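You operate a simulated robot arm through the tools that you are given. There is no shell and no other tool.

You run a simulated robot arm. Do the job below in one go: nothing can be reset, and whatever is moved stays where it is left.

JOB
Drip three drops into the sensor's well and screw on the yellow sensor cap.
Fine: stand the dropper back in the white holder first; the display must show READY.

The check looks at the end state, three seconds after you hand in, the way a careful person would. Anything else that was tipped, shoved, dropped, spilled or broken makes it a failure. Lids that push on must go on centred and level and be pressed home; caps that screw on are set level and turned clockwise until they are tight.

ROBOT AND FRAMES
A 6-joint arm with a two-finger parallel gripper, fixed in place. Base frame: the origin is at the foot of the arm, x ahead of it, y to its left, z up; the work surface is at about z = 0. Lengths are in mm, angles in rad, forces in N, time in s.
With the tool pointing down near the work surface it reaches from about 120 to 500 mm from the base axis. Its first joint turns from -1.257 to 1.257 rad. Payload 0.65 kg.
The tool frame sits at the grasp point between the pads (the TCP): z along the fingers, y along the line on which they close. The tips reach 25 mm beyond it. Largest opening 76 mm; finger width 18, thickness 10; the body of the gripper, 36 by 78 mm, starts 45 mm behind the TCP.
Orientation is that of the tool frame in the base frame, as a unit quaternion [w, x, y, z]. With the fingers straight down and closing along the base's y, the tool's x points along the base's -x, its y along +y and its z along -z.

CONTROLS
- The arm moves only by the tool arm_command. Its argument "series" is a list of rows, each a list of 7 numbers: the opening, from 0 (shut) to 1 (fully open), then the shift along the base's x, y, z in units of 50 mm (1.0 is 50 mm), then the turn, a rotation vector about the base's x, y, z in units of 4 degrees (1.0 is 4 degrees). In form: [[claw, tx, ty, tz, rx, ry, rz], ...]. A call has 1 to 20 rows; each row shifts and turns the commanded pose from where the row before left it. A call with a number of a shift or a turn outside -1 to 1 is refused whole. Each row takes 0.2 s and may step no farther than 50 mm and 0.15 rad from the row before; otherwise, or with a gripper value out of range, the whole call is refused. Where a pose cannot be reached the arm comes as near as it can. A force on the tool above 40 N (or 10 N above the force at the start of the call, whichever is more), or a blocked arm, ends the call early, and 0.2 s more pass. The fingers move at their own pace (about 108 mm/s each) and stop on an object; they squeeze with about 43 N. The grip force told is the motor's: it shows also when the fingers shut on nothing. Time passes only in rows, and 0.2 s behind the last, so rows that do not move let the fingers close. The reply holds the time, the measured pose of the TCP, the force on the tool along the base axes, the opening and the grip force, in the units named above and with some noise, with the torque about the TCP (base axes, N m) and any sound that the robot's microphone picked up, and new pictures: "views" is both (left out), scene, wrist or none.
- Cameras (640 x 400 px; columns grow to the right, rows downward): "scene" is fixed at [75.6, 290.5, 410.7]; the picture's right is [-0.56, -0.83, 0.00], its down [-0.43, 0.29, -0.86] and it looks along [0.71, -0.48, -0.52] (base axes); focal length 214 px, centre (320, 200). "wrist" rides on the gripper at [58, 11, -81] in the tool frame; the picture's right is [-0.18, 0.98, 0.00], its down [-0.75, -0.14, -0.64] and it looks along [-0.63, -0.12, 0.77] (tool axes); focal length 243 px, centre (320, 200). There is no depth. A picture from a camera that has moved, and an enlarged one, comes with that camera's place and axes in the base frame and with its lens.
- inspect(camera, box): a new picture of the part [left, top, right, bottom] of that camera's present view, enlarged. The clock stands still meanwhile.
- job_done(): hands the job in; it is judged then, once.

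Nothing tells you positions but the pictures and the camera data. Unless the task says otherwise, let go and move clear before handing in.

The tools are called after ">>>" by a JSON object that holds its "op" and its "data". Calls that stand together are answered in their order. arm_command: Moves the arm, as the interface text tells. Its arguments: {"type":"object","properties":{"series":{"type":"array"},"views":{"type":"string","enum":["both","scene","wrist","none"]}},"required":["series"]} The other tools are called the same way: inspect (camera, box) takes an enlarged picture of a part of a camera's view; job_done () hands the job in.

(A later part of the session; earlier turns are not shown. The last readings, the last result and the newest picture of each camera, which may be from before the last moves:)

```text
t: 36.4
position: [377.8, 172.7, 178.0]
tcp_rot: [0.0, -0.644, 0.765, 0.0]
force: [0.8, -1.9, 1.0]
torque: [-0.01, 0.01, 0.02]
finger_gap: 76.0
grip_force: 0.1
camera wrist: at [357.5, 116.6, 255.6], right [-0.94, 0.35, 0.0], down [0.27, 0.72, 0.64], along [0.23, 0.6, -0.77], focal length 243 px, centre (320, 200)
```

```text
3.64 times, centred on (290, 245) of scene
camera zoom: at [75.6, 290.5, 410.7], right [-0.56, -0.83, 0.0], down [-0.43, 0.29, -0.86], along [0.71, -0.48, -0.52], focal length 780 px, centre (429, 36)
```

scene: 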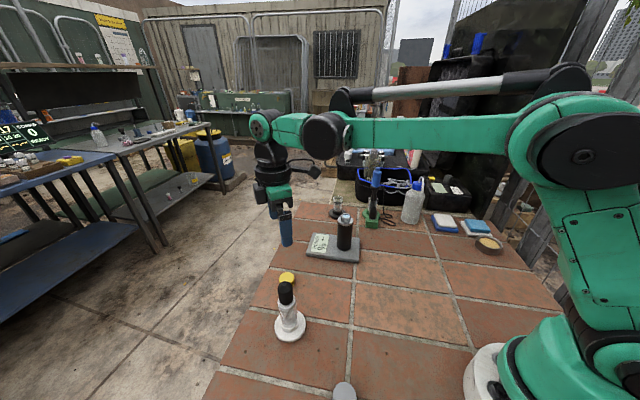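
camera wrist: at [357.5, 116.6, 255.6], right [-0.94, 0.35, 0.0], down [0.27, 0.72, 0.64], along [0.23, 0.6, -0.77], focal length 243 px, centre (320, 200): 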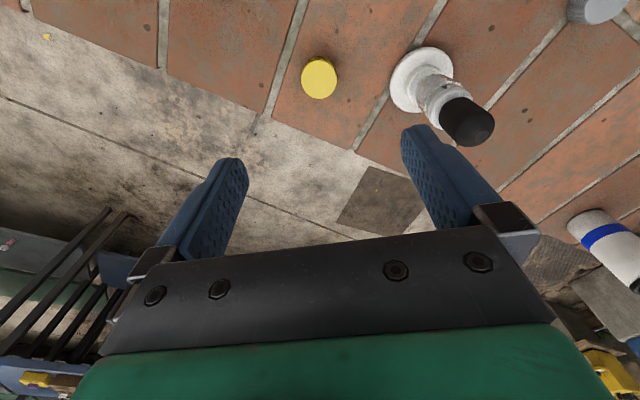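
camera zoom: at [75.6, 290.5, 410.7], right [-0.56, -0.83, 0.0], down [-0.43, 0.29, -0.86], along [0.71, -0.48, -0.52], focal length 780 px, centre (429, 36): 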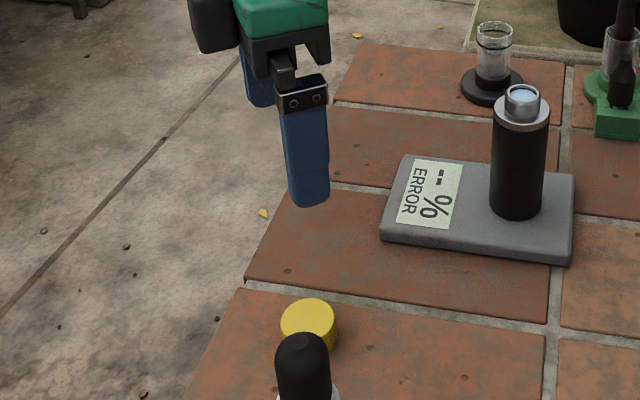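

The cap's centre is at about (378.4, 170.8), so I'll shift 1.2 mm and descend above it, stopping at z≈60 for a check.

>>> {"op": "arm_command", "data": {"series": [[1, 0, -0.024, -0.4, 0, 0, 0], [1, 0, 0, -0.5, 0, 0, 0], [1, 0, 0, -0.5, 0, 0, 0], [1, 0, 0, -0.5, 0, 0, 0], [1, 0, 0, -0.4, 0, 0, 0], [1, 0, 0, 0, 0, 0, 0]]}}

>>> {"op": "inspect", "data": {"camera": "wrist", "box": [200, 60, 440, 210]}}

>>> {"op": "inspect", "data": {"camera": "scene", "box": [250, 220, 330, 310]}}

```text
t: 37.8
position: [377.2, 170.8, 61.6]
tcp_rot: [0.0, -0.643, 0.766, 0.0]
force: [-0.4, 0.2, -0.2]
torque: [0.01, 0.0, 0.02]
finger_gap: 76.0
grip_force: 0.0
camera wrist: at [356.9, 114.6, 139.9], right [-0.94, 0.35, 0.0], down [0.27, 0.72, 0.64], along [0.23, 0.6, -0.77], focal length 243 px, centre (320, 200)
```

scene: 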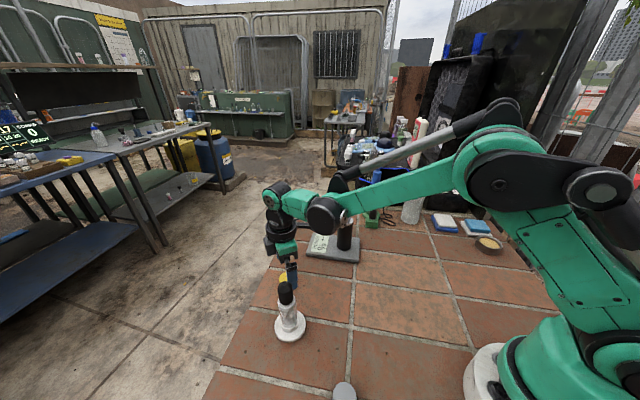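
wrist: 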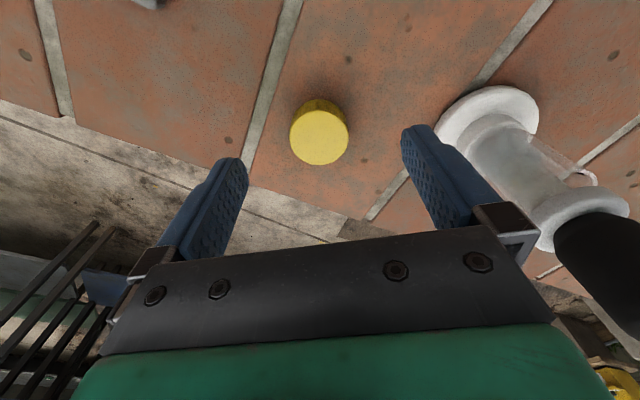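

```text
2.67 times, centred on (320, 135) of wrist
camera zoom: at [356.9, 114.6, 139.9], right [-0.94, 0.35, 0.0], down [0.27, 0.72, 0.64], along [0.23, 0.6, -0.77], focal length 647 px, centre (320, 373)
```

zoom: 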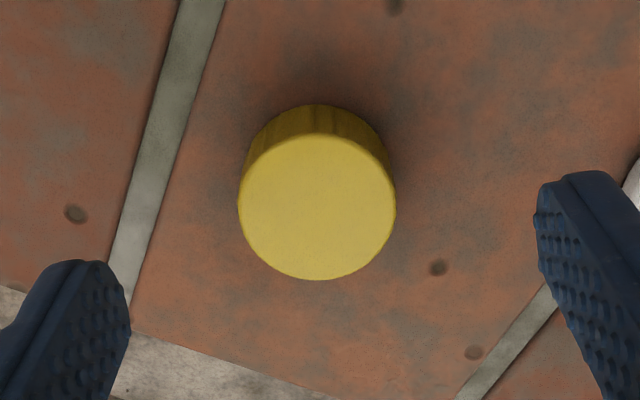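

```text
4.44 times, centred on (290, 265) of scene
camera zoom: at [75.6, 290.5, 410.7], right [-0.56, -0.83, 0.0], down [-0.43, 0.29, -0.86], along [0.71, -0.48, -0.52], focal length 953 px, centre (453, -89)
```

zoom: 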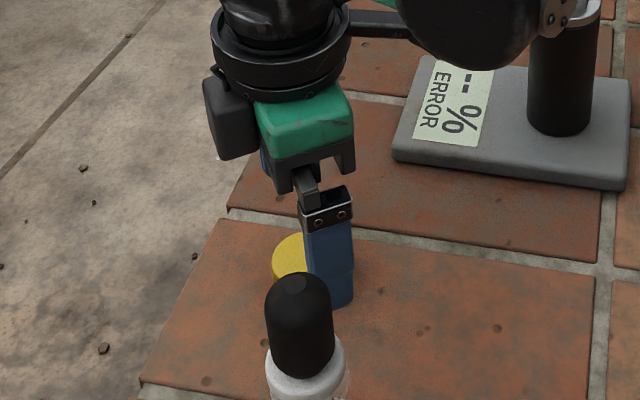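

The cap is centred under the gripper to within half a millimetre, and it looks about 16 mm tall. I'll lower so the fingertips are a few mm above its base, then close on it.

>>> {"op": "arm_command", "data": {"series": [[1, 0.006, 0, -0.3, 0, 0, 0], [1, 0, 0, -0.29, 0, 0, 0], [1, 0, 0, 0, 0, 0, 0], [0.6, 0, 0, 0, 0, 0, 0], [0.5, 0, 0, 0, 0, 0, 0], [0.5, 0, 0, 0, 0, 0, 0]], "views": "none"}}

>>> {"op": "inspect", "data": {"camera": "wrist", "box": [220, 80, 420, 220]}}

>>> {"op": "inspect", "data": {"camera": "scene", "box": [250, 220, 330, 310]}}

```text
t: 39.2
position: [379.7, 170.9, 32.4]
tcp_rot: [0.001, -0.643, 0.766, 0.0]
force: [-0.5, 0.6, 1.2]
torque: [0.02, 0.02, 0.01]
finger_gap: 38.2
grip_force: 0.1
```

```text
2.86 times, centred on (320, 150) of wrist
camera zoom: at [358.5, 114.7, 111.4], right [-0.94, 0.35, 0.0], down [0.27, 0.72, 0.64], along [0.23, 0.6, -0.77], focal length 693 px, centre (320, 343)
```

zoom: 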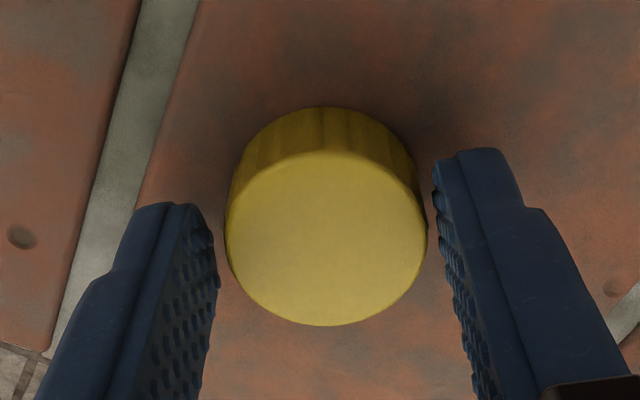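

```text
4.44 times, centred on (290, 265) of scene
camera zoom: at [75.6, 290.5, 410.7], right [-0.56, -0.83, 0.0], down [-0.43, 0.29, -0.86], along [0.71, -0.48, -0.52], focal length 953 px, centre (453, -89)
```

zoom: 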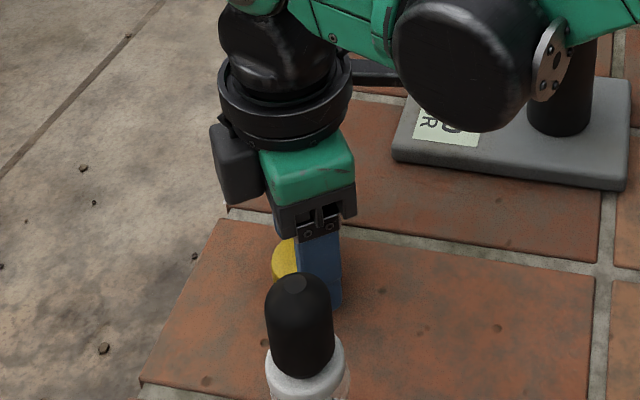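

I'm 1.3 mm off along the closing direction. I'll correct and then close on the cap.

>>> {"op": "arm_command", "data": {"series": [[0.5, -0.026, 0, 0, 0, 0, 0], [0.46, 0, 0, 0, 0, 0, 0], [0.44, 0, 0, 0, 0, 0, 0], [0.42, 0, 0, 0, 0, 0, 0], [0.4, 0, 0, 0, 0, 0, 0], [0.38, 0, 0, 0, 0, 0, 0], [0.38, 0, 0, 0, 0, 0, 0]], "views": "none"}}

>>> {"op": "inspect", "data": {"camera": "wrist", "box": [220, 80, 420, 220]}}

```text
t: 40.8
position: [378.3, 170.2, 33.0]
tcp_rot: [-0.001, -0.642, 0.767, 0.0]
force: [-0.1, 0.3, 0.6]
torque: [-0.03, 0.03, 0.01]
finger_gap: 32.2
grip_force: 42.9
```

```text
2.86 times, centred on (320, 150) of wrist
camera zoom: at [356.9, 115.0, 111.1], right [-0.94, 0.35, 0.0], down [0.27, 0.72, 0.64], along [0.23, 0.6, -0.77], focal length 693 px, centre (320, 343)
```

zoom: 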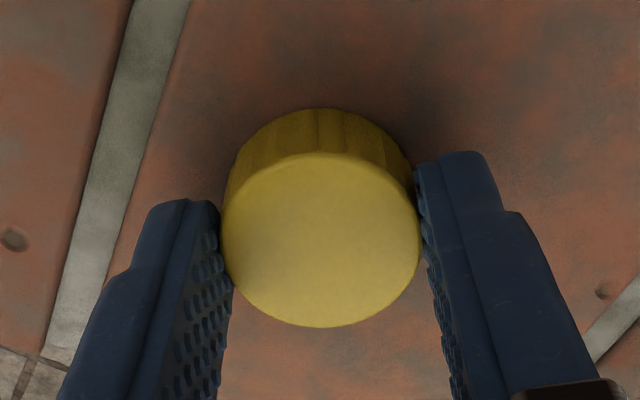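

The cap is firmly gripped (32.2 mm, 43 N). I'll lift it straight up well above the sensor height.

>>> {"op": "arm_command", "data": {"series": [[0.38, 0, 0, 0.2, 0, 0, 0], [0.38, 0, 0, 0.5, 0, 0, 0], [0.38, 0, 0, 0.5, 0, 0, 0], [0.38, 0, 0, 0.5, 0, 0, 0], [0.38, 0, 0, 0.5, 0, 0, 0], [0.38, 0, 0, 0.5, 0, 0, 0], [0.38, 0, 0, 0.3, 0, 0, 0], [0.38, 0, 0, 0, 0, 0, 0]]}}

>>> {"op": "inspect", "data": {"camera": "wrist", "box": [220, 80, 420, 220]}}

>>> {"op": "inspect", "data": {"camera": "scene", "box": [250, 180, 330, 290]}}

```text
t: 42.6
position: [378.0, 170.3, 181.7]
tcp_rot: [0.0, -0.643, 0.766, 0.001]
force: [-0.4, 0.4, 0.4]
torque: [-0.01, 0.01, 0.0]
finger_gap: 28.8
grip_force: 0.0
camera wrist: at [357.2, 114.6, 261.2], right [-0.94, 0.35, 0.0], down [0.27, 0.72, 0.64], along [0.23, 0.6, -0.77], focal length 243 px, centre (320, 200)
```

scene: 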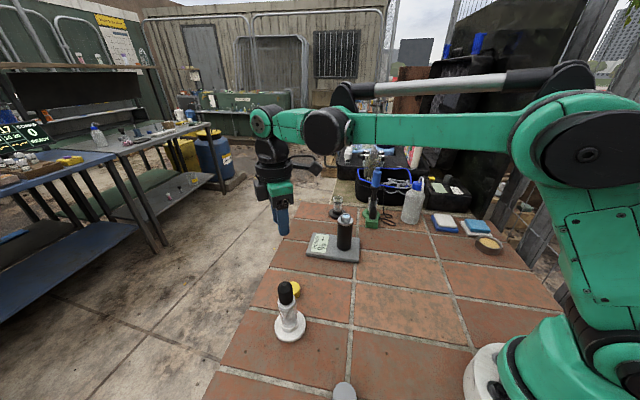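
wrist: 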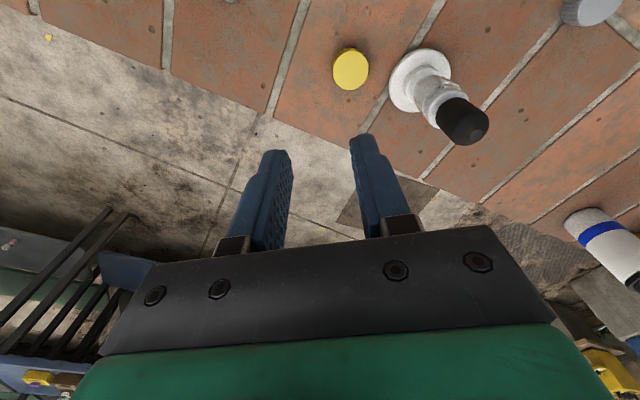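

```text
2.86 times, centred on (320, 150) of wrist
camera zoom: at [357.2, 114.6, 261.2], right [-0.94, 0.35, 0.0], down [0.27, 0.72, 0.64], along [0.23, 0.6, -0.77], focal length 693 px, centre (320, 343)
```

zoom: 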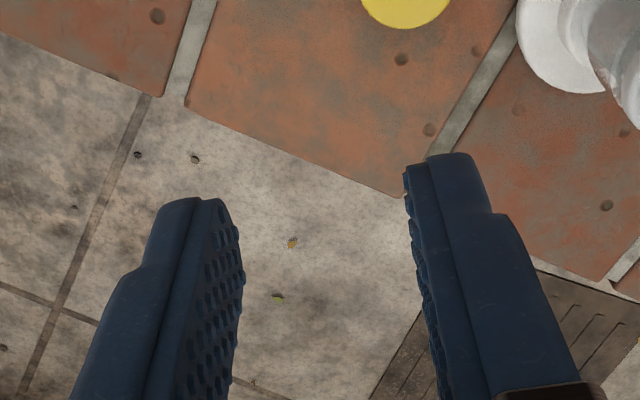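

```text
3.64 times, centred on (290, 235) of scene
camera zoom: at [75.6, 290.5, 410.7], right [-0.56, -0.83, 0.0], down [-0.43, 0.29, -0.86], along [0.71, -0.48, -0.52], focal length 780 px, centre (429, 73)
```

zoom: 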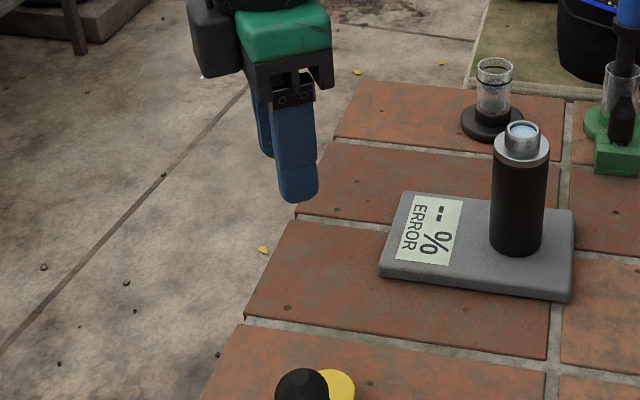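

The cap slipped out of the fingers during the lift and now lies closer to the dropper holder. I'll find out exactly where it is and which way up.

>>> {"op": "inspect", "data": {"camera": "wrist", "box": [310, 30, 450, 130]}}

>>> {"op": "inspect", "data": {"camera": "scene", "box": [260, 270, 330, 345]}}

```text
4.00 times, centred on (380, 80) of wrist
camera zoom: at [357.2, 114.6, 261.2], right [-0.94, 0.35, 0.0], down [0.27, 0.72, 0.64], along [0.23, 0.6, -0.77], focal length 970 px, centre (80, 680)
```

zoom: 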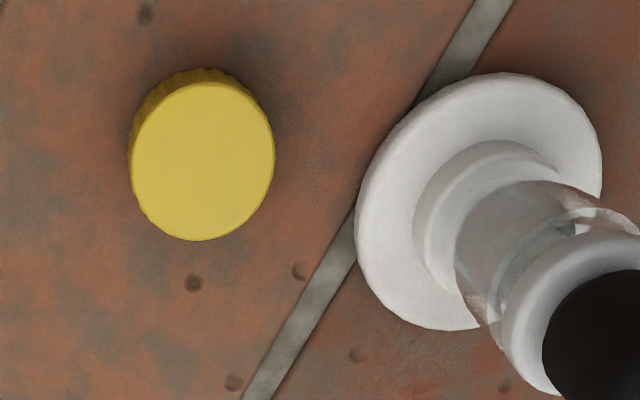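

```text
5.33 times, centred on (295, 308) of scene
camera zoom: at [75.6, 290.5, 410.7], right [-0.56, -0.83, 0.0], down [-0.43, 0.29, -0.86], along [0.71, -0.48, -0.52], focal length 1144 px, centre (453, -373)
```

zoom: 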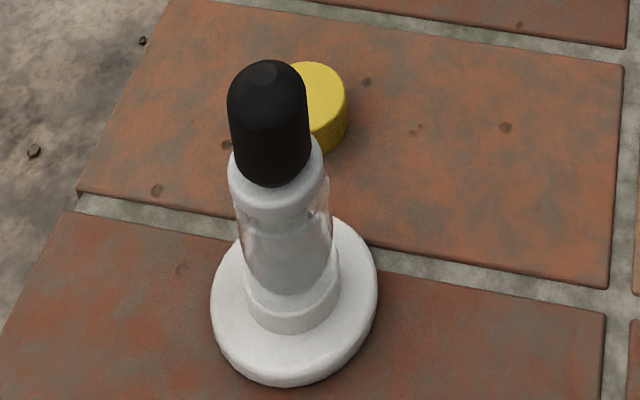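

The cap landed upright at about (349, 172), still right side up. The grip was too shallow: the usable finger reach is about 22 mm, so I must go lower next time. I'll turn the tool further counter-clockwise so the fingers and camera stay clear of the dropper holder, and move above the cap.

>>> {"op": "arm_command", "data": {"series": [[0.7, -0.034, 0.002, 0, 0, 0, 1], [0.7, -0.034, 0.002, 0, 0, 0, 1], [0.7, -0.034, 0.002, 0, 0, 0, 1], [0.7, -0.034, 0.002, 0, 0, 0, 1], [0.7, -0.034, 0.002, 0, 0, 0, 1], [0.7, -0.034, 0.002, 0, 0, 0, 1], [0.7, -0.034, 0.002, 0, 0, 0, 1], [0.7, -0.034, 0.002, 0, 0, 0, 1], [0.7, -0.034, 0.002, 0, 0, 0, 1], [0.7, -0.034, 0.002, 0, 0, 0, 1], [0.7, -0.034, 0.002, 0, 0, 0, 1], [0.7, -0.034, 0.002, 0, 0, 0, 1], [0.7, -0.034, 0.002, 0, 0, 0, 1], [0.7, -0.034, 0.002, 0, 0, 0, 1], [0.7, -0.034, 0.002, 0, 0, 0, 1], [0.7, -0.034, 0.002, 0, 0, 0, 1], [0.7, -0.034, 0.002, 0, 0, 0, 1], [0.7, 0, 0, 0, 0, 0, 0], [0.7, 0, 0, 0, 0, 0, 0]]}}

>>> {"op": "inspect", "data": {"camera": "wrist", "box": [240, 30, 400, 150]}}

```text
t: 46.6
position: [347.7, 172.6, 183.4]
tcp_rot: [0.0, 0.961, -0.275, -0.001]
force: [0.5, 0.0, 0.1]
torque: [0.02, 0.03, -0.01]
finger_gap: 53.2
grip_force: 0.0
camera wrist: at [392.0, 131.4, 261.3], right [-0.68, -0.74, 0.0], down [-0.56, 0.52, 0.64], along [-0.47, 0.43, -0.77], focal length 243 px, centre (320, 200)
```

scene: 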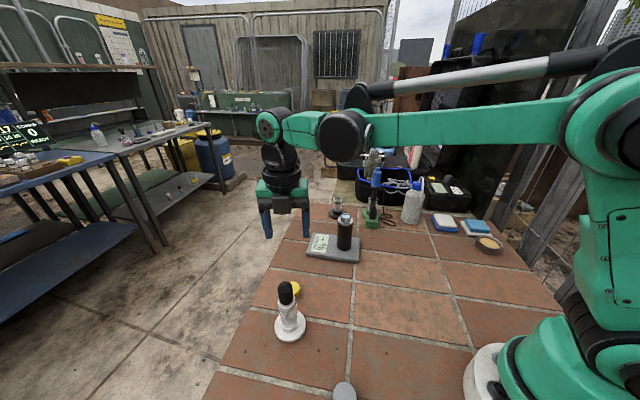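
wrist: 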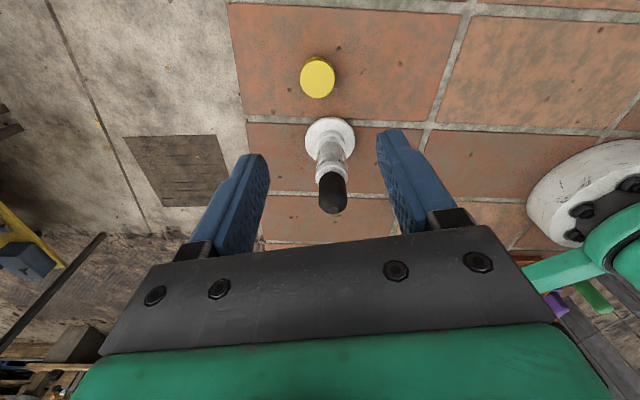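

```text
3.33 times, centred on (320, 90) of wrist
camera zoom: at [392.0, 131.4, 261.3], right [-0.68, -0.74, 0.0], down [-0.56, 0.52, 0.64], along [-0.47, 0.43, -0.77], focal length 809 px, centre (320, 567)
```

zoom: 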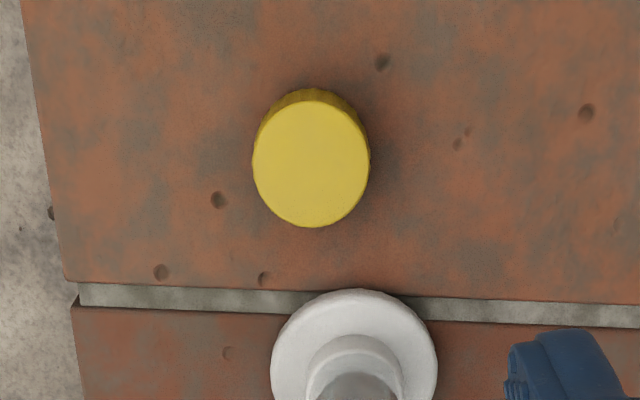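

>>> {"op": "arm_command", "data": {"series": [[0.7, 0.036, 0.024, -0.4, 0, 0, 0], [0.7, 0, 0, -0.5, 0, 0, 0], [0.7, 0, 0, -0.5, 0, 0, 0], [0.7, 0, 0, -0.5, 0, 0, 0], [0.7, 0, 0, -0.36, 0, 0, 0], [0.7, 0, 0, 0, 0, 0, 0], [0.7, 0, 0, 0, 0, 0, 0]]}}

>>> {"op": "inspect", "data": {"camera": "wrist", "box": [220, 70, 420, 210]}}

>>> {"op": "inspect", "data": {"camera": "scene", "box": [250, 230, 340, 330]}}

```text
t: 48.2
position: [348.6, 173.7, 69.6]
tcp_rot: [0.0, 0.961, -0.275, 0.001]
force: [0.5, -0.1, -0.2]
torque: [0.0, 0.01, -0.02]
finger_gap: 53.2
grip_force: 0.1
camera wrist: at [393.6, 134.3, 147.9], right [-0.68, -0.74, 0.0], down [-0.56, 0.52, 0.64], along [-0.47, 0.43, -0.77], focal length 243 px, centre (320, 200)
```

scene: 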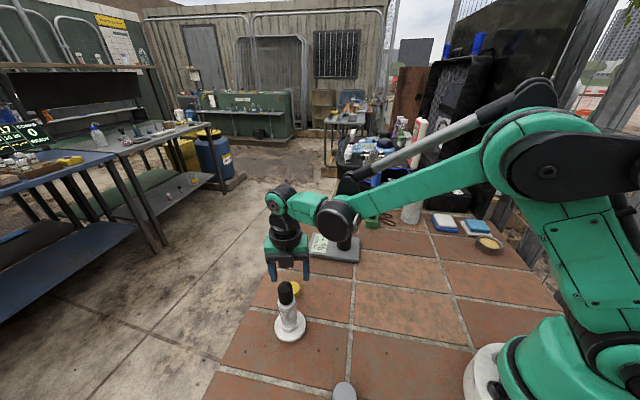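
wrist: 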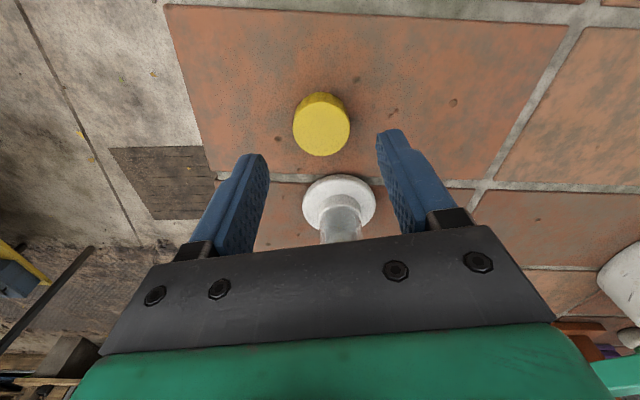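

```text
2.86 times, centred on (320, 140) of wrist
camera zoom: at [393.6, 134.3, 147.9], right [-0.68, -0.74, 0.0], down [-0.56, 0.52, 0.64], along [-0.47, 0.43, -0.77], focal length 693 px, centre (320, 371)
```

zoom: 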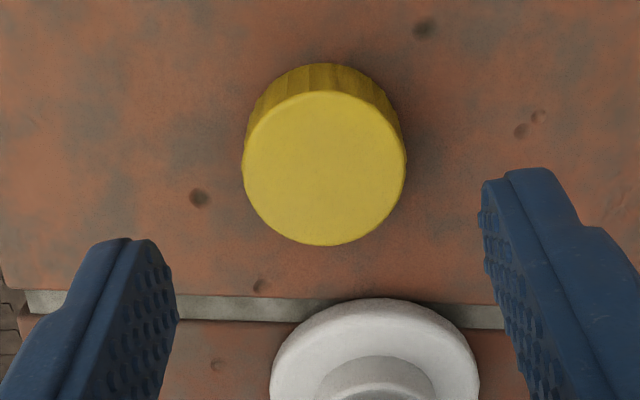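

```text
4.00 times, centred on (295, 280) of scene
camera zoom: at [75.6, 290.5, 410.7], right [-0.56, -0.83, 0.0], down [-0.43, 0.29, -0.86], along [0.71, -0.48, -0.52], focal length 858 px, centre (420, -120)
```

zoom: 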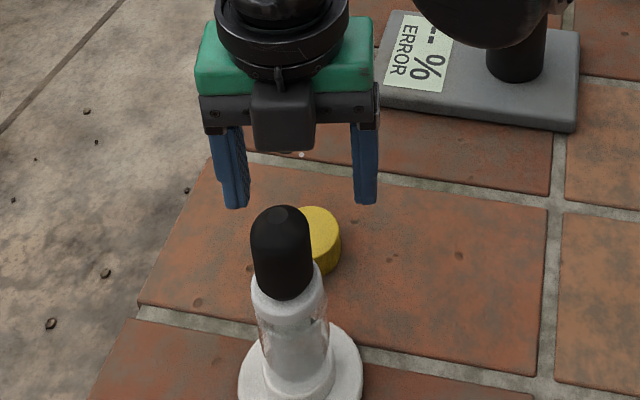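

The cap is within about 1.3 mm of the grasp axis. I'll correct and go down further than last time, to TCP z≈28.5, then look from close before closing.

>>> {"op": "arm_command", "data": {"series": [[0.7, -0.004, -0.026, -0.3, 0, 0, 0], [0.7, 0, 0, -0.3, 0, 0, 0], [0.7, 0, 0, -0.2, 0, 0, 0], [0.6, 0, 0, -0.02, 0, 0, 0], [0.5, 0, 0, 0, 0, 0, 0], [0.5, 0, 0, 0, 0, 0, 0]]}}

>>> {"op": "inspect", "data": {"camera": "wrist", "box": [220, 80, 420, 220]}}

>>> {"op": "inspect", "data": {"camera": "scene", "box": [250, 230, 340, 330]}}

```text
t: 49.6
position: [350.5, 171.7, 27.6]
tcp_rot: [0.0, 0.961, -0.276, 0.0]
force: [-0.5, -0.2, -0.4]
torque: [-0.02, 0.02, 0.01]
finger_gap: 38.1
grip_force: 0.1
camera wrist: at [393.4, 132.1, 106.8], right [-0.68, -0.74, 0.0], down [-0.56, 0.52, 0.64], along [-0.47, 0.44, -0.77], focal length 243 px, centre (320, 200)
```

scene: 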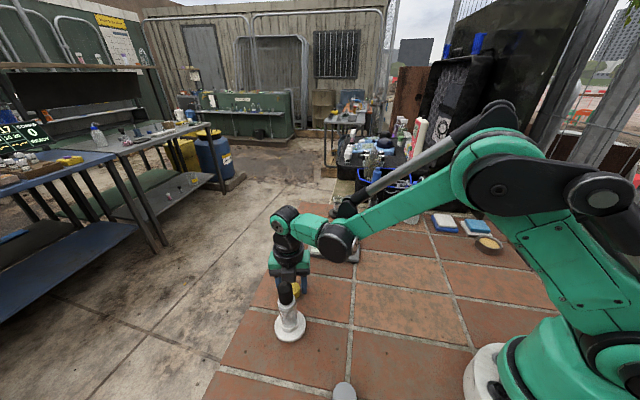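
wrist: 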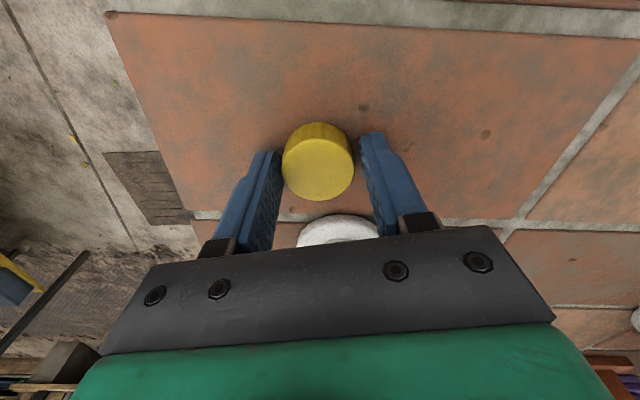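

```text
2.86 times, centred on (320, 150) of wrist
camera zoom: at [393.4, 132.1, 106.8], right [-0.68, -0.74, 0.0], down [-0.56, 0.52, 0.64], along [-0.47, 0.44, -0.77], focal length 693 px, centre (320, 343)
```

zoom: 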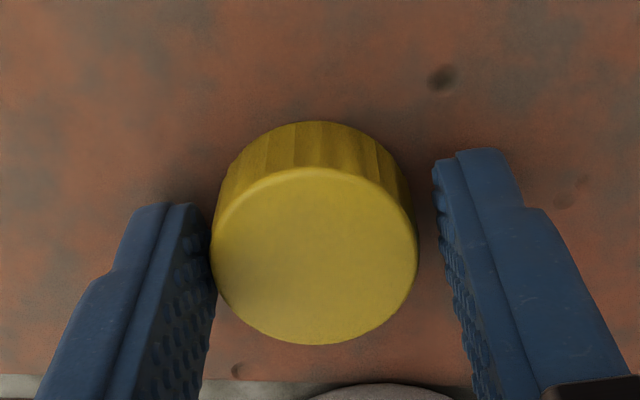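

```text
4.00 times, centred on (295, 280) of scene
camera zoom: at [75.6, 290.5, 410.7], right [-0.56, -0.83, 0.0], down [-0.43, 0.29, -0.86], along [0.71, -0.48, -0.52], focal length 858 px, centre (420, -120)
```

zoom: 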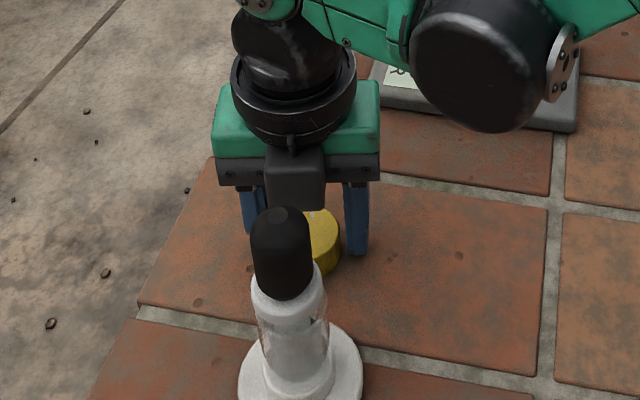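

I'm at the right depth now. A 1 mm nudge to centre, then close, then a small test lift.

>>> {"op": "arm_command", "data": {"series": [[0.5, 0.01, 0.018, 0, 0, 0, 0], [0.46, 0, 0, 0, 0, 0, 0], [0.44, 0, 0, 0, 0, 0, 0], [0.42, 0, 0, 0, 0, 0, 0], [0.4, 0, 0, 0, 0, 0, 0], [0.37, 0, 0, 0, 0, 0, 0], [0.37, 0, 0, 0, 0, 0, 0], [0.37, 0, 0, 0, 0, 0, 0]], "views": "none"}}

>>> {"op": "inspect", "data": {"camera": "wrist", "box": [220, 80, 420, 220]}}

```text
t: 51.4
position: [350.5, 172.5, 27.6]
tcp_rot: [0.001, 0.961, -0.275, 0.0]
force: [0.1, 0.9, 0.0]
torque: [0.0, 0.0, -0.03]
finger_gap: 32.0
grip_force: 42.7
```

```text
2.86 times, centred on (320, 150) of wrist
camera zoom: at [394.2, 133.0, 107.0], right [-0.68, -0.74, 0.0], down [-0.56, 0.52, 0.64], along [-0.47, 0.43, -0.77], focal length 693 px, centre (320, 343)
```

zoom: 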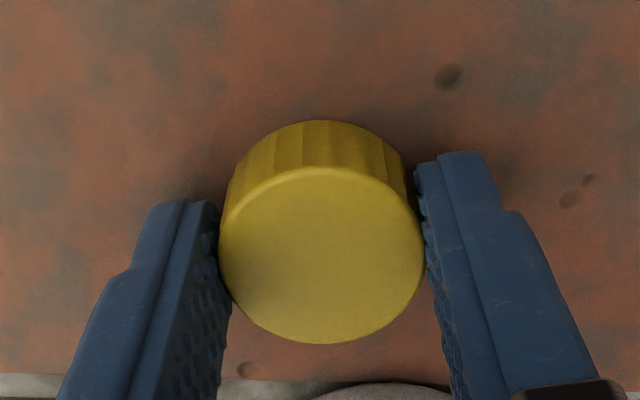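

>>> {"op": "arm_command", "data": {"series": [[0.37, 0, 0, 0.06, 0, 0, 0], [0.37, 0, 0, 0.06, 0, 0, 0], [0.37, 0, 0, 0.08, 0, 0, 0], [0.37, 0, 0, 0, 0, 0, 0]], "views": "none"}}

>>> {"op": "inspect", "data": {"camera": "wrist", "box": [220, 80, 420, 220]}}

```text
t: 52.4
position: [351.2, 173.1, 39.5]
tcp_rot: [0.0, 0.961, -0.275, 0.001]
force: [0.7, 0.2, 0.3]
torque: [0.03, -0.03, 0.01]
finger_gap: 32.6
grip_force: 43.4
```

```text
2.86 times, centred on (320, 150) of wrist
camera zoom: at [394.3, 132.6, 117.2], right [-0.68, -0.74, 0.0], down [-0.56, 0.52, 0.64], along [-0.47, 0.44, -0.77], focal length 693 px, centre (320, 343)
```

zoom: 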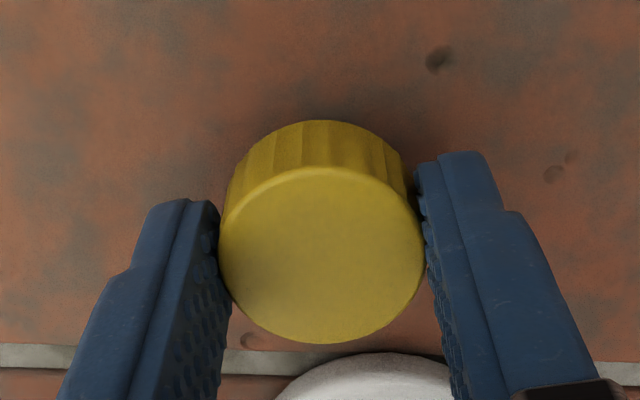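

The cap is lifting with the fingers this time, with no change in the grip. I'll continue slowly.

>>> {"op": "arm_command", "data": {"series": [[0.37, 0, 0, 0.1, 0, 0, 0], [0.37, 0, 0, 0.2, 0, 0, 0], [0.37, 0, 0, 0.2, 0, 0, 0], [0.37, 0, 0, 0.1, 0, 0, 0], [0.37, 0, 0, 0, 0, 0, 0]], "views": "none"}}

>>> {"op": "inspect", "data": {"camera": "wrist", "box": [220, 80, 420, 220]}}

```text
t: 53.6
position: [349.6, 173.5, 70.0]
tcp_rot: [0.0, 0.961, -0.275, 0.0]
force: [0.6, -0.6, 0.1]
torque: [0.02, -0.01, -0.02]
finger_gap: 32.5
grip_force: 43.0
```

```text
2.86 times, centred on (320, 150) of wrist
camera zoom: at [393.8, 132.8, 147.1], right [-0.68, -0.74, 0.0], down [-0.56, 0.52, 0.64], along [-0.47, 0.43, -0.77], focal length 693 px, centre (320, 343)
```

zoom: 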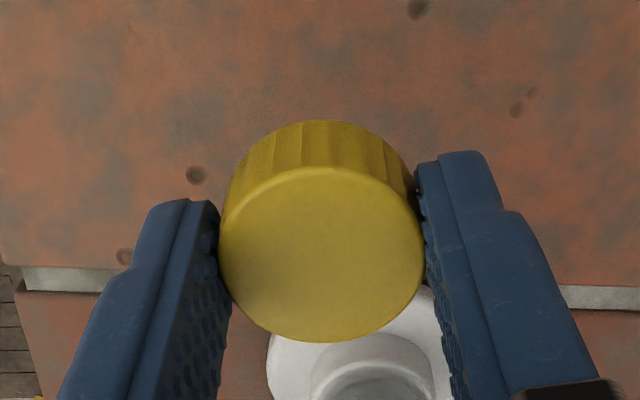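

>>> {"op": "arm_command", "data": {"series": [[0.37, 0, 0, 0.15, 0, 0, 0], [0.37, 0, 0, 0.25, 0, 0, 0], [0.37, 0, 0, 0.3, 0, 0, 0], [0.37, 0, 0, 0.3, 0, 0, 0], [0.37, 0, 0, 0.3, 0, 0, 0], [0.37, 0, 0, 0.3, 0, 0, 0], [0.37, 0, 0, 0.3, 0, 0, 0], [0.37, 0, 0, 0.2, 0, 0, 0], [0.37, 0, 0, 0.1, 0, 0, 0], [0.37, 0, 0, 0, 0, 0, 0]]}}

>>> {"op": "inspect", "data": {"camera": "scene", "box": [240, 180, 340, 330]}}

```text
t: 55.8
position: [352.7, 173.4, 179.4]
tcp_rot: [0.0, 0.961, -0.275, -0.001]
force: [0.4, 0.1, 0.8]
torque: [-0.01, -0.01, -0.01]
finger_gap: 32.3
grip_force: 43.1
camera wrist: at [394.7, 132.7, 258.0], right [-0.68, -0.74, 0.0], down [-0.56, 0.52, 0.64], along [-0.47, 0.44, -0.77], focal length 243 px, centre (320, 200)
```

scene: 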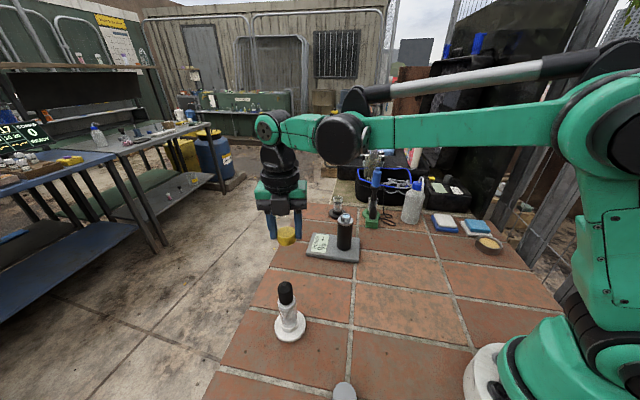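
wrist: 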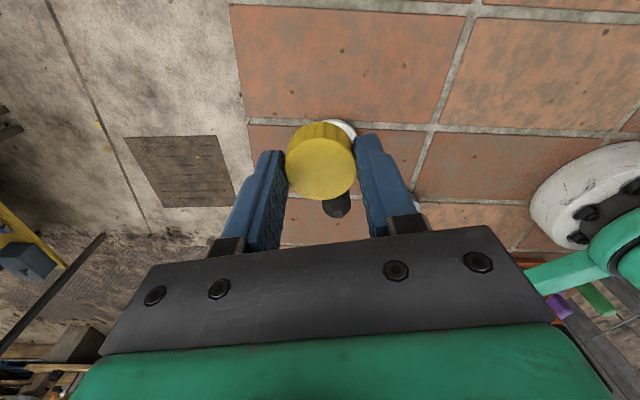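

```text
2.67 times, centred on (290, 255) of scene
camera zoom: at [75.6, 290.5, 410.7], right [-0.56, -0.83, 0.0], down [-0.43, 0.29, -0.86], along [0.71, -0.48, -0.52], focal length 572 px, centre (400, 53)
```

zoom: 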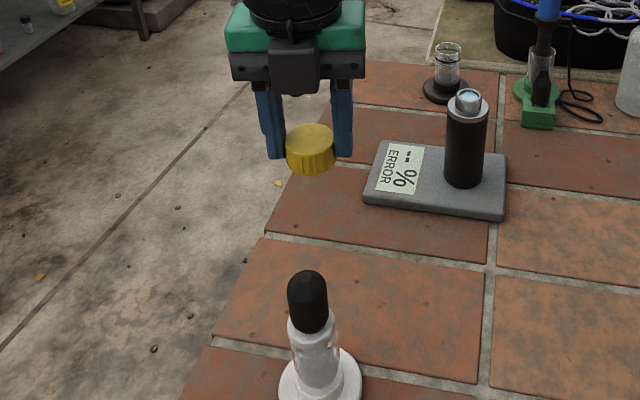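

>>> {"op": "inspect", "data": {"camera": "scene", "box": [262, 205, 312, 250]}}

>>> {"op": "inspect", "data": {"camera": "wrist", "box": [260, 100, 380, 220]}}

```text
8.89 times, centred on (287, 228) of scene
camera zoom: at [75.6, 290.5, 410.7], right [-0.56, -0.83, 0.0], down [-0.43, 0.29, -0.86], along [0.71, -0.48, -0.52], focal length 1906 px, centre (613, -44)
```

zoom: 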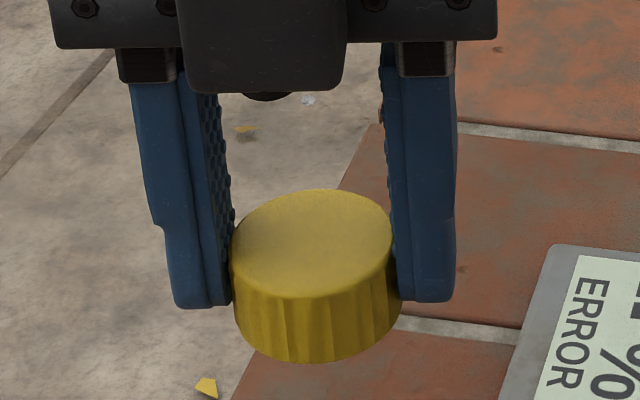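

```text
3.33 times, centred on (320, 160) of wrist
camera zoom: at [394.7, 132.7, 258.0], right [-0.68, -0.74, 0.0], down [-0.56, 0.52, 0.64], along [-0.47, 0.44, -0.77], focal length 809 px, centre (320, 333)
```

zoom: 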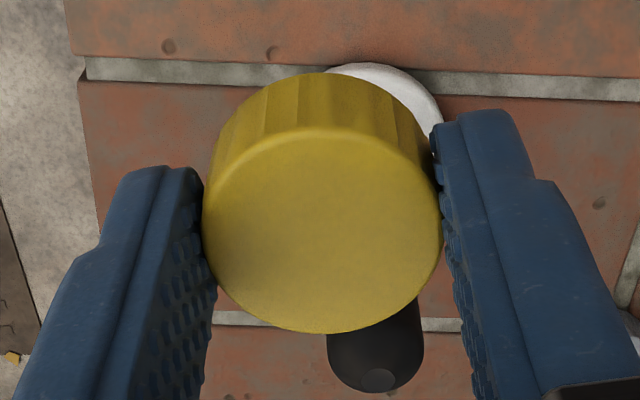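

The cap is held level and centred. I'll carry it at height over to the sensor well.

>>> {"op": "arm_command", "data": {"series": [[0.37, 0.035, -0.17, 0, 0, 0, 0], [0.37, 0.07, -0.344, 0, 0, 0, 0], [0.37, 0.07, -0.344, 0, 0, 0, 0], [0.37, 0.07, -0.344, 0, 0, 0, 0], [0.37, 0.07, -0.344, 0, 0, 0, 0], [0.37, 0.07, -0.344, 0, 0, 0, 0], [0.37, 0.07, -0.344, 0, 0, 0, 0], [0.37, 0.07, -0.344, 0, 0, 0, 0], [0.37, 0.07, -0.344, 0, 0, 0, 0], [0.37, 0.07, -0.344, 0, 0, 0, 0], [0.37, 0.035, -0.17, 0, 0, 0, 0], [0.37, 0, 0, 0, 0, 0, 0], [0.37, 0, 0, 0, 0, 0, 0]]}}

>>> {"op": "inspect", "data": {"camera": "wrist", "box": [240, 60, 400, 220]}}

>>> {"op": "inspect", "data": {"camera": "scene", "box": [310, 170, 380, 240]}}

```text
t: 58.6
position: [385.9, 1.7, 177.8]
tcp_rot: [0.0, 0.961, -0.276, 0.0]
force: [0.2, -0.3, 0.4]
torque: [0.0, -0.01, -0.01]
finger_gap: 32.3
grip_force: 43.1
camera wrist: at [429.4, -38.4, 257.0], right [-0.68, -0.74, 0.0], down [-0.56, 0.52, 0.64], along [-0.47, 0.43, -0.77], focal length 243 px, centre (320, 200)
```

scene: 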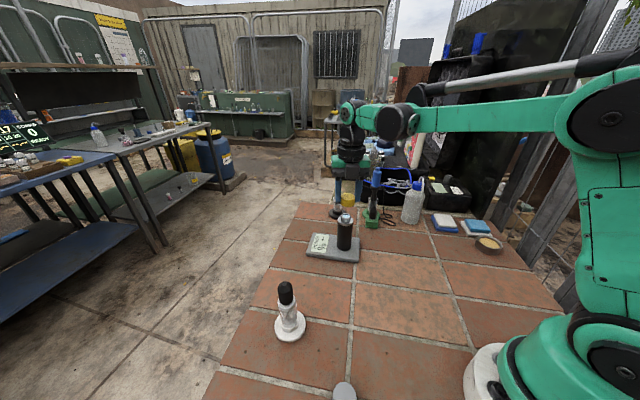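
wrist: 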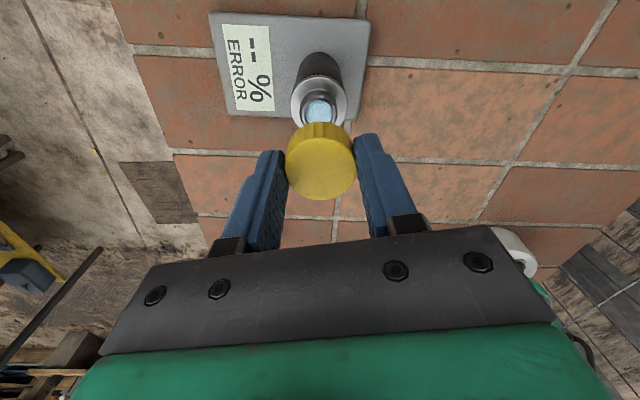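

```text
2.50 times, centred on (320, 140) of wrist
camera zoom: at [429.4, -38.4, 257.0], right [-0.68, -0.74, 0.0], down [-0.56, 0.52, 0.64], along [-0.47, 0.43, -0.77], focal length 606 px, centre (320, 350)
```

zoom: 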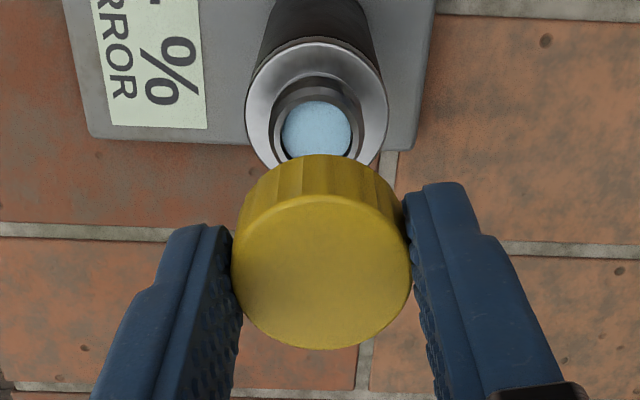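

```text
5.71 times, centred on (345, 205) of scene
camera zoom: at [75.6, 290.5, 410.7], right [-0.56, -0.83, 0.0], down [-0.43, 0.29, -0.86], along [0.71, -0.48, -0.52], focal length 1226 px, centre (177, 171)
```

zoom: 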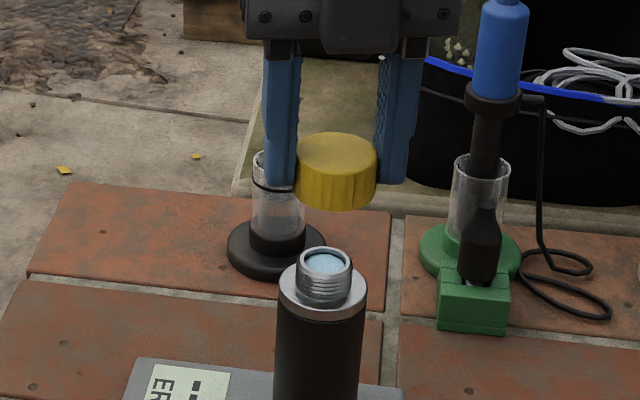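

The cap is about 1.5 mm short of the well centre in x. I'll correct that and lower to a few mm above the rim to compare the cap against the collar.

>>> {"op": "arm_command", "data": {"series": [[0.37, 0.03, 0.004, -0.1, 0, 0, 0], [0.37, 0, 0, -0.2, 0, 0, 0], [0.37, 0, 0, -0.2, 0, 0, 0], [0.37, 0, 0, -0.1, 0, 0, 0], [0.37, 0, 0, 0, 0, 0, 0], [0.37, 0, 0, 0, 0, 0, 0]], "views": "none"}}

>>> {"op": "inspect", "data": {"camera": "wrist", "box": [240, 80, 400, 220]}}

>>> {"op": "inspect", "data": {"camera": "scene", "box": [320, 185, 375, 235]}}

```text
t: 60.0
position: [386.8, 2.1, 147.5]
tcp_rot: [0.0, 0.961, -0.276, 0.0]
force: [0.1, 0.0, 0.2]
torque: [0.0, -0.01, 0.02]
finger_gap: 32.2
grip_force: 43.4
```

```text
2.86 times, centred on (320, 150) of wrist
camera zoom: at [430.6, -38.7, 226.8], right [-0.68, -0.74, 0.0], down [-0.56, 0.52, 0.64], along [-0.47, 0.43, -0.77], focal length 693 px, centre (320, 343)
```

zoom: 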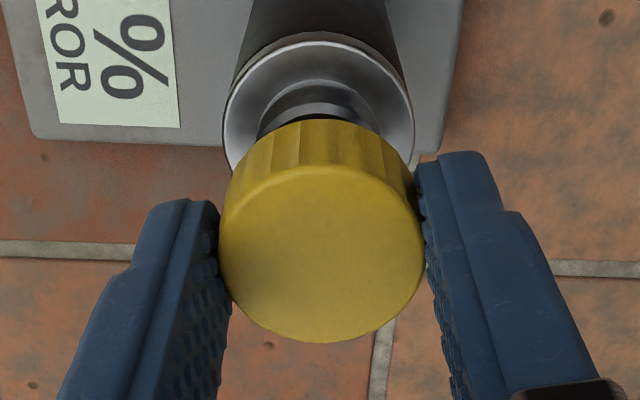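

```text
8.00 times, centred on (348, 210) of scene
camera zoom: at [75.6, 290.5, 410.7], right [-0.56, -0.83, 0.0], down [-0.43, 0.29, -0.86], along [0.71, -0.48, -0.52], focal length 1716 px, centre (100, 120)
```

zoom: 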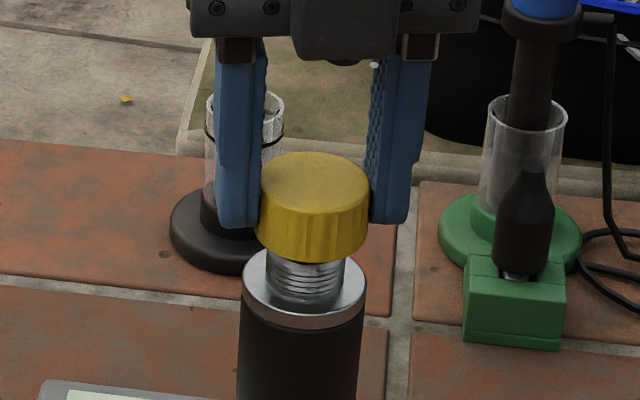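

Both views say the cap is now within about 0.7 mm of the axis. A final small correction, then lower towards the rim slowly.

>>> {"op": "arm_command", "data": {"series": [[0.37, 0.014, 0.006, -0.04, 0, 0, 0], [0.37, 0, 0, -0.06, 0, 0, 0], [0.37, 0, 0, -0.06, 0, 0, 0], [0.37, 0, 0, -0.04, 0, 0, 0], [0.37, 0, 0, 0, 0, 0, 0], [0.37, 0, 0, 0, 0, 0, 0]], "views": "none"}}

>>> {"op": "inspect", "data": {"camera": "wrist", "box": [240, 80, 400, 220]}}

>>> {"op": "inspect", "data": {"camera": "scene", "box": [325, 195, 370, 230]}}

```text
t: 61.4
position: [388.5, 0.8, 139.8]
tcp_rot: [0.0, 0.961, -0.276, -0.001]
force: [1.1, -4.2, 2.1]
torque: [-0.15, -0.07, -0.04]
finger_gap: 32.2
grip_force: 43.0
```

```text
2.86 times, centred on (320, 150) of wrist
camera zoom: at [431.1, -39.4, 217.2], right [-0.68, -0.74, 0.0], down [-0.56, 0.52, 0.64], along [-0.47, 0.43, -0.77], focal length 693 px, centre (320, 343)
```

zoom: 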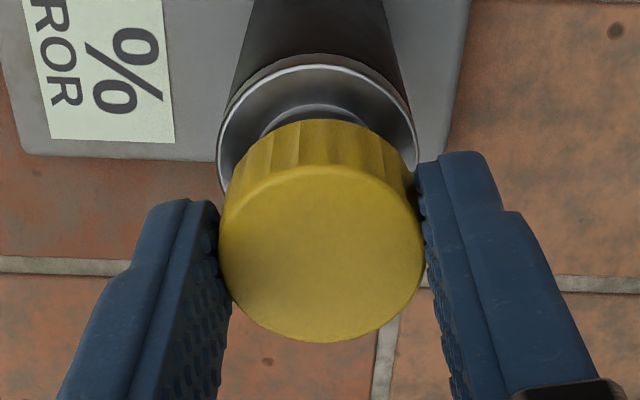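

```text
11.43 times, centred on (348, 212) of scene
camera zoom: at [75.6, 290.5, 410.7], right [-0.56, -0.83, 0.0], down [-0.43, 0.29, -0.86], along [0.71, -0.48, -0.52], focal length 2451 px, centre (6, 57)
```

zoom: 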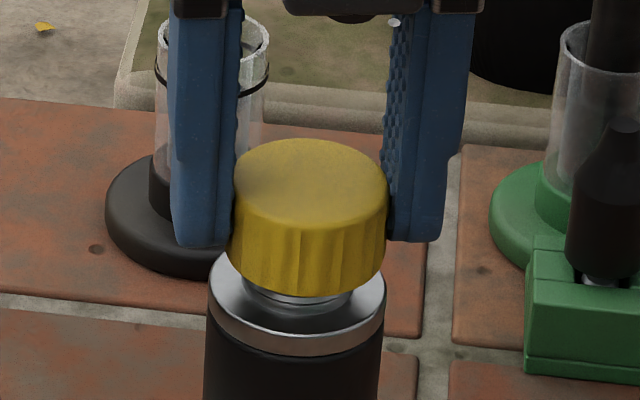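

I feel light contact with a sideways force, so the cap isn't perfectly concentric in the direction neither camera view shows well. I'll raise 12 mm and turn the tool a quarter turn to see the alignment from the side.

>>> {"op": "arm_command", "data": {"series": [[0.37, 0, 0, 0.12, 0, 0, 0], [0.37, 0, 0, 0.12, 0, 0, 0], [0.37, 0, 0, 0, 0, 0, -1], [0.37, 0, 0, 0, 0, 0, -1], [0.37, 0, 0, 0, 0, 0, -1], [0.37, 0, 0, 0, 0, 0, -1], [0.37, 0, 0, 0, 0, 0, -1], [0.37, 0, 0, 0, 0, 0, -1], [0.37, 0, 0, 0, 0, 0, -1], [0.37, 0, 0, 0, 0, 0, -1], [0.37, 0, 0, 0, 0, 0, -1], [0.37, 0, 0, 0, 0, 0, -1], [0.37, 0, 0, 0, 0, 0, -1], [0.37, 0, 0, 0, 0, 0, -1], [0.37, 0, 0, 0, 0, 0, -1], [0.37, 0, 0, 0, 0, 0, -1], [0.37, 0, 0, 0, 0, 0, -1], [0.37, 0, 0, 0, 0, 0, -1]], "views": "none"}}

>>> {"op": "arm_command", "data": {"series": [[0.37, 0, 0, 0, 0, 0, -1], [0.37, 0, 0, 0, 0, 0, -1], [0.37, 0, 0, 0, 0, 0, -1], [0.37, 0, 0, 0, 0, 0, -1], [0.37, 0, 0, 0, 0, 0, -1], [0.37, 0, 0, 0, 0, 0, -1], [0.37, 0, 0, 0, 0, 0, 0], [0.37, 0, 0, 0, 0, 0, 0]]}}

>>> {"op": "inspect", "data": {"camera": "wrist", "box": [240, 80, 400, 220]}}

>>> {"op": "inspect", "data": {"camera": "scene", "box": [325, 190, 370, 230]}}

```text
t: 65.2
position: [387.3, 2.7, 150.5]
tcp_rot: [0.0, -0.668, 0.744, 0.001]
force: [0.0, -0.4, -0.7]
torque: [0.01, 0.01, 0.01]
finger_gap: 32.3
grip_force: 42.8
```

```text
t: 67.0
position: [386.5, 0.6, 150.0]
tcp_rot: [0.0, -0.5, 0.866, 0.0]
force: [0.8, -0.2, -0.5]
torque: [-0.04, 0.01, -0.02]
finger_gap: 32.7
grip_force: 42.7
camera wrist: at [349.1, -43.5, 229.3], right [-0.76, 0.65, 0.0], down [0.5, 0.58, 0.64], along [0.42, 0.49, -0.77], focal length 243 px, centre (320, 200)
```

scene: 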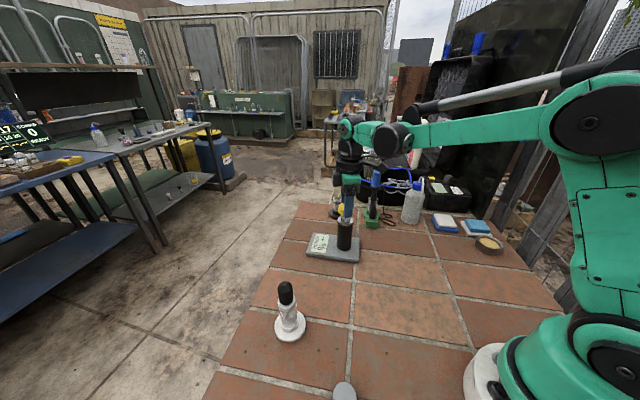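
wrist: 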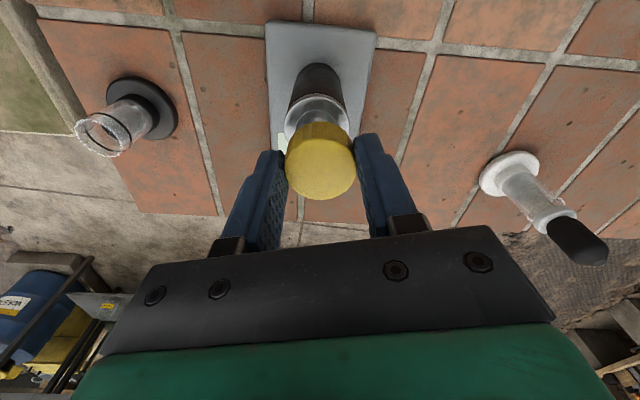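

```text
2.86 times, centred on (320, 150) of wrist
camera zoom: at [349.1, -43.5, 229.3], right [-0.76, 0.65, 0.0], down [0.5, 0.58, 0.64], along [0.42, 0.49, -0.77], focal length 693 px, centre (320, 343)
```

zoom: 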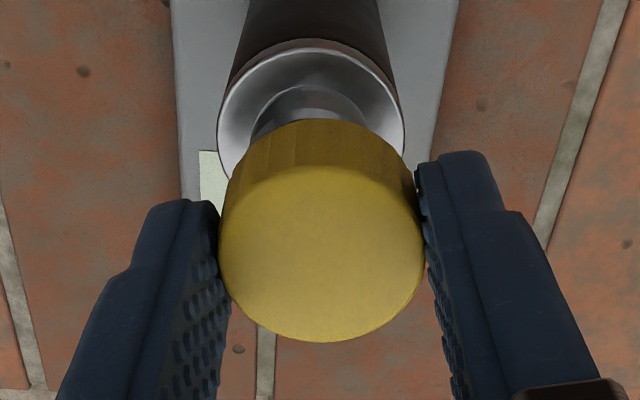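

```text
10.00 times, centred on (348, 210) of scene
camera zoom: at [75.6, 290.5, 410.7], right [-0.56, -0.83, 0.0], down [-0.43, 0.29, -0.86], along [0.71, -0.48, -0.52], focal length 2145 px, centre (45, 100)
```

zoom: 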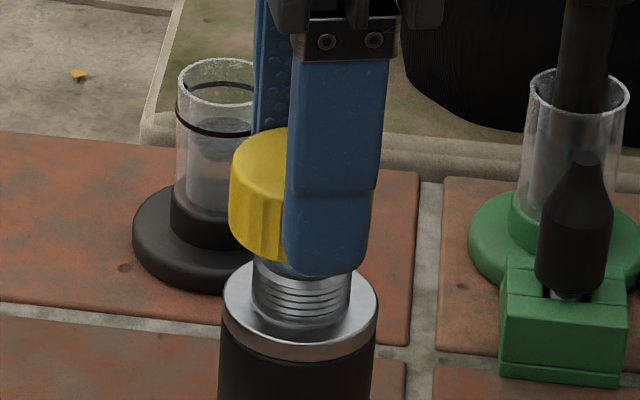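

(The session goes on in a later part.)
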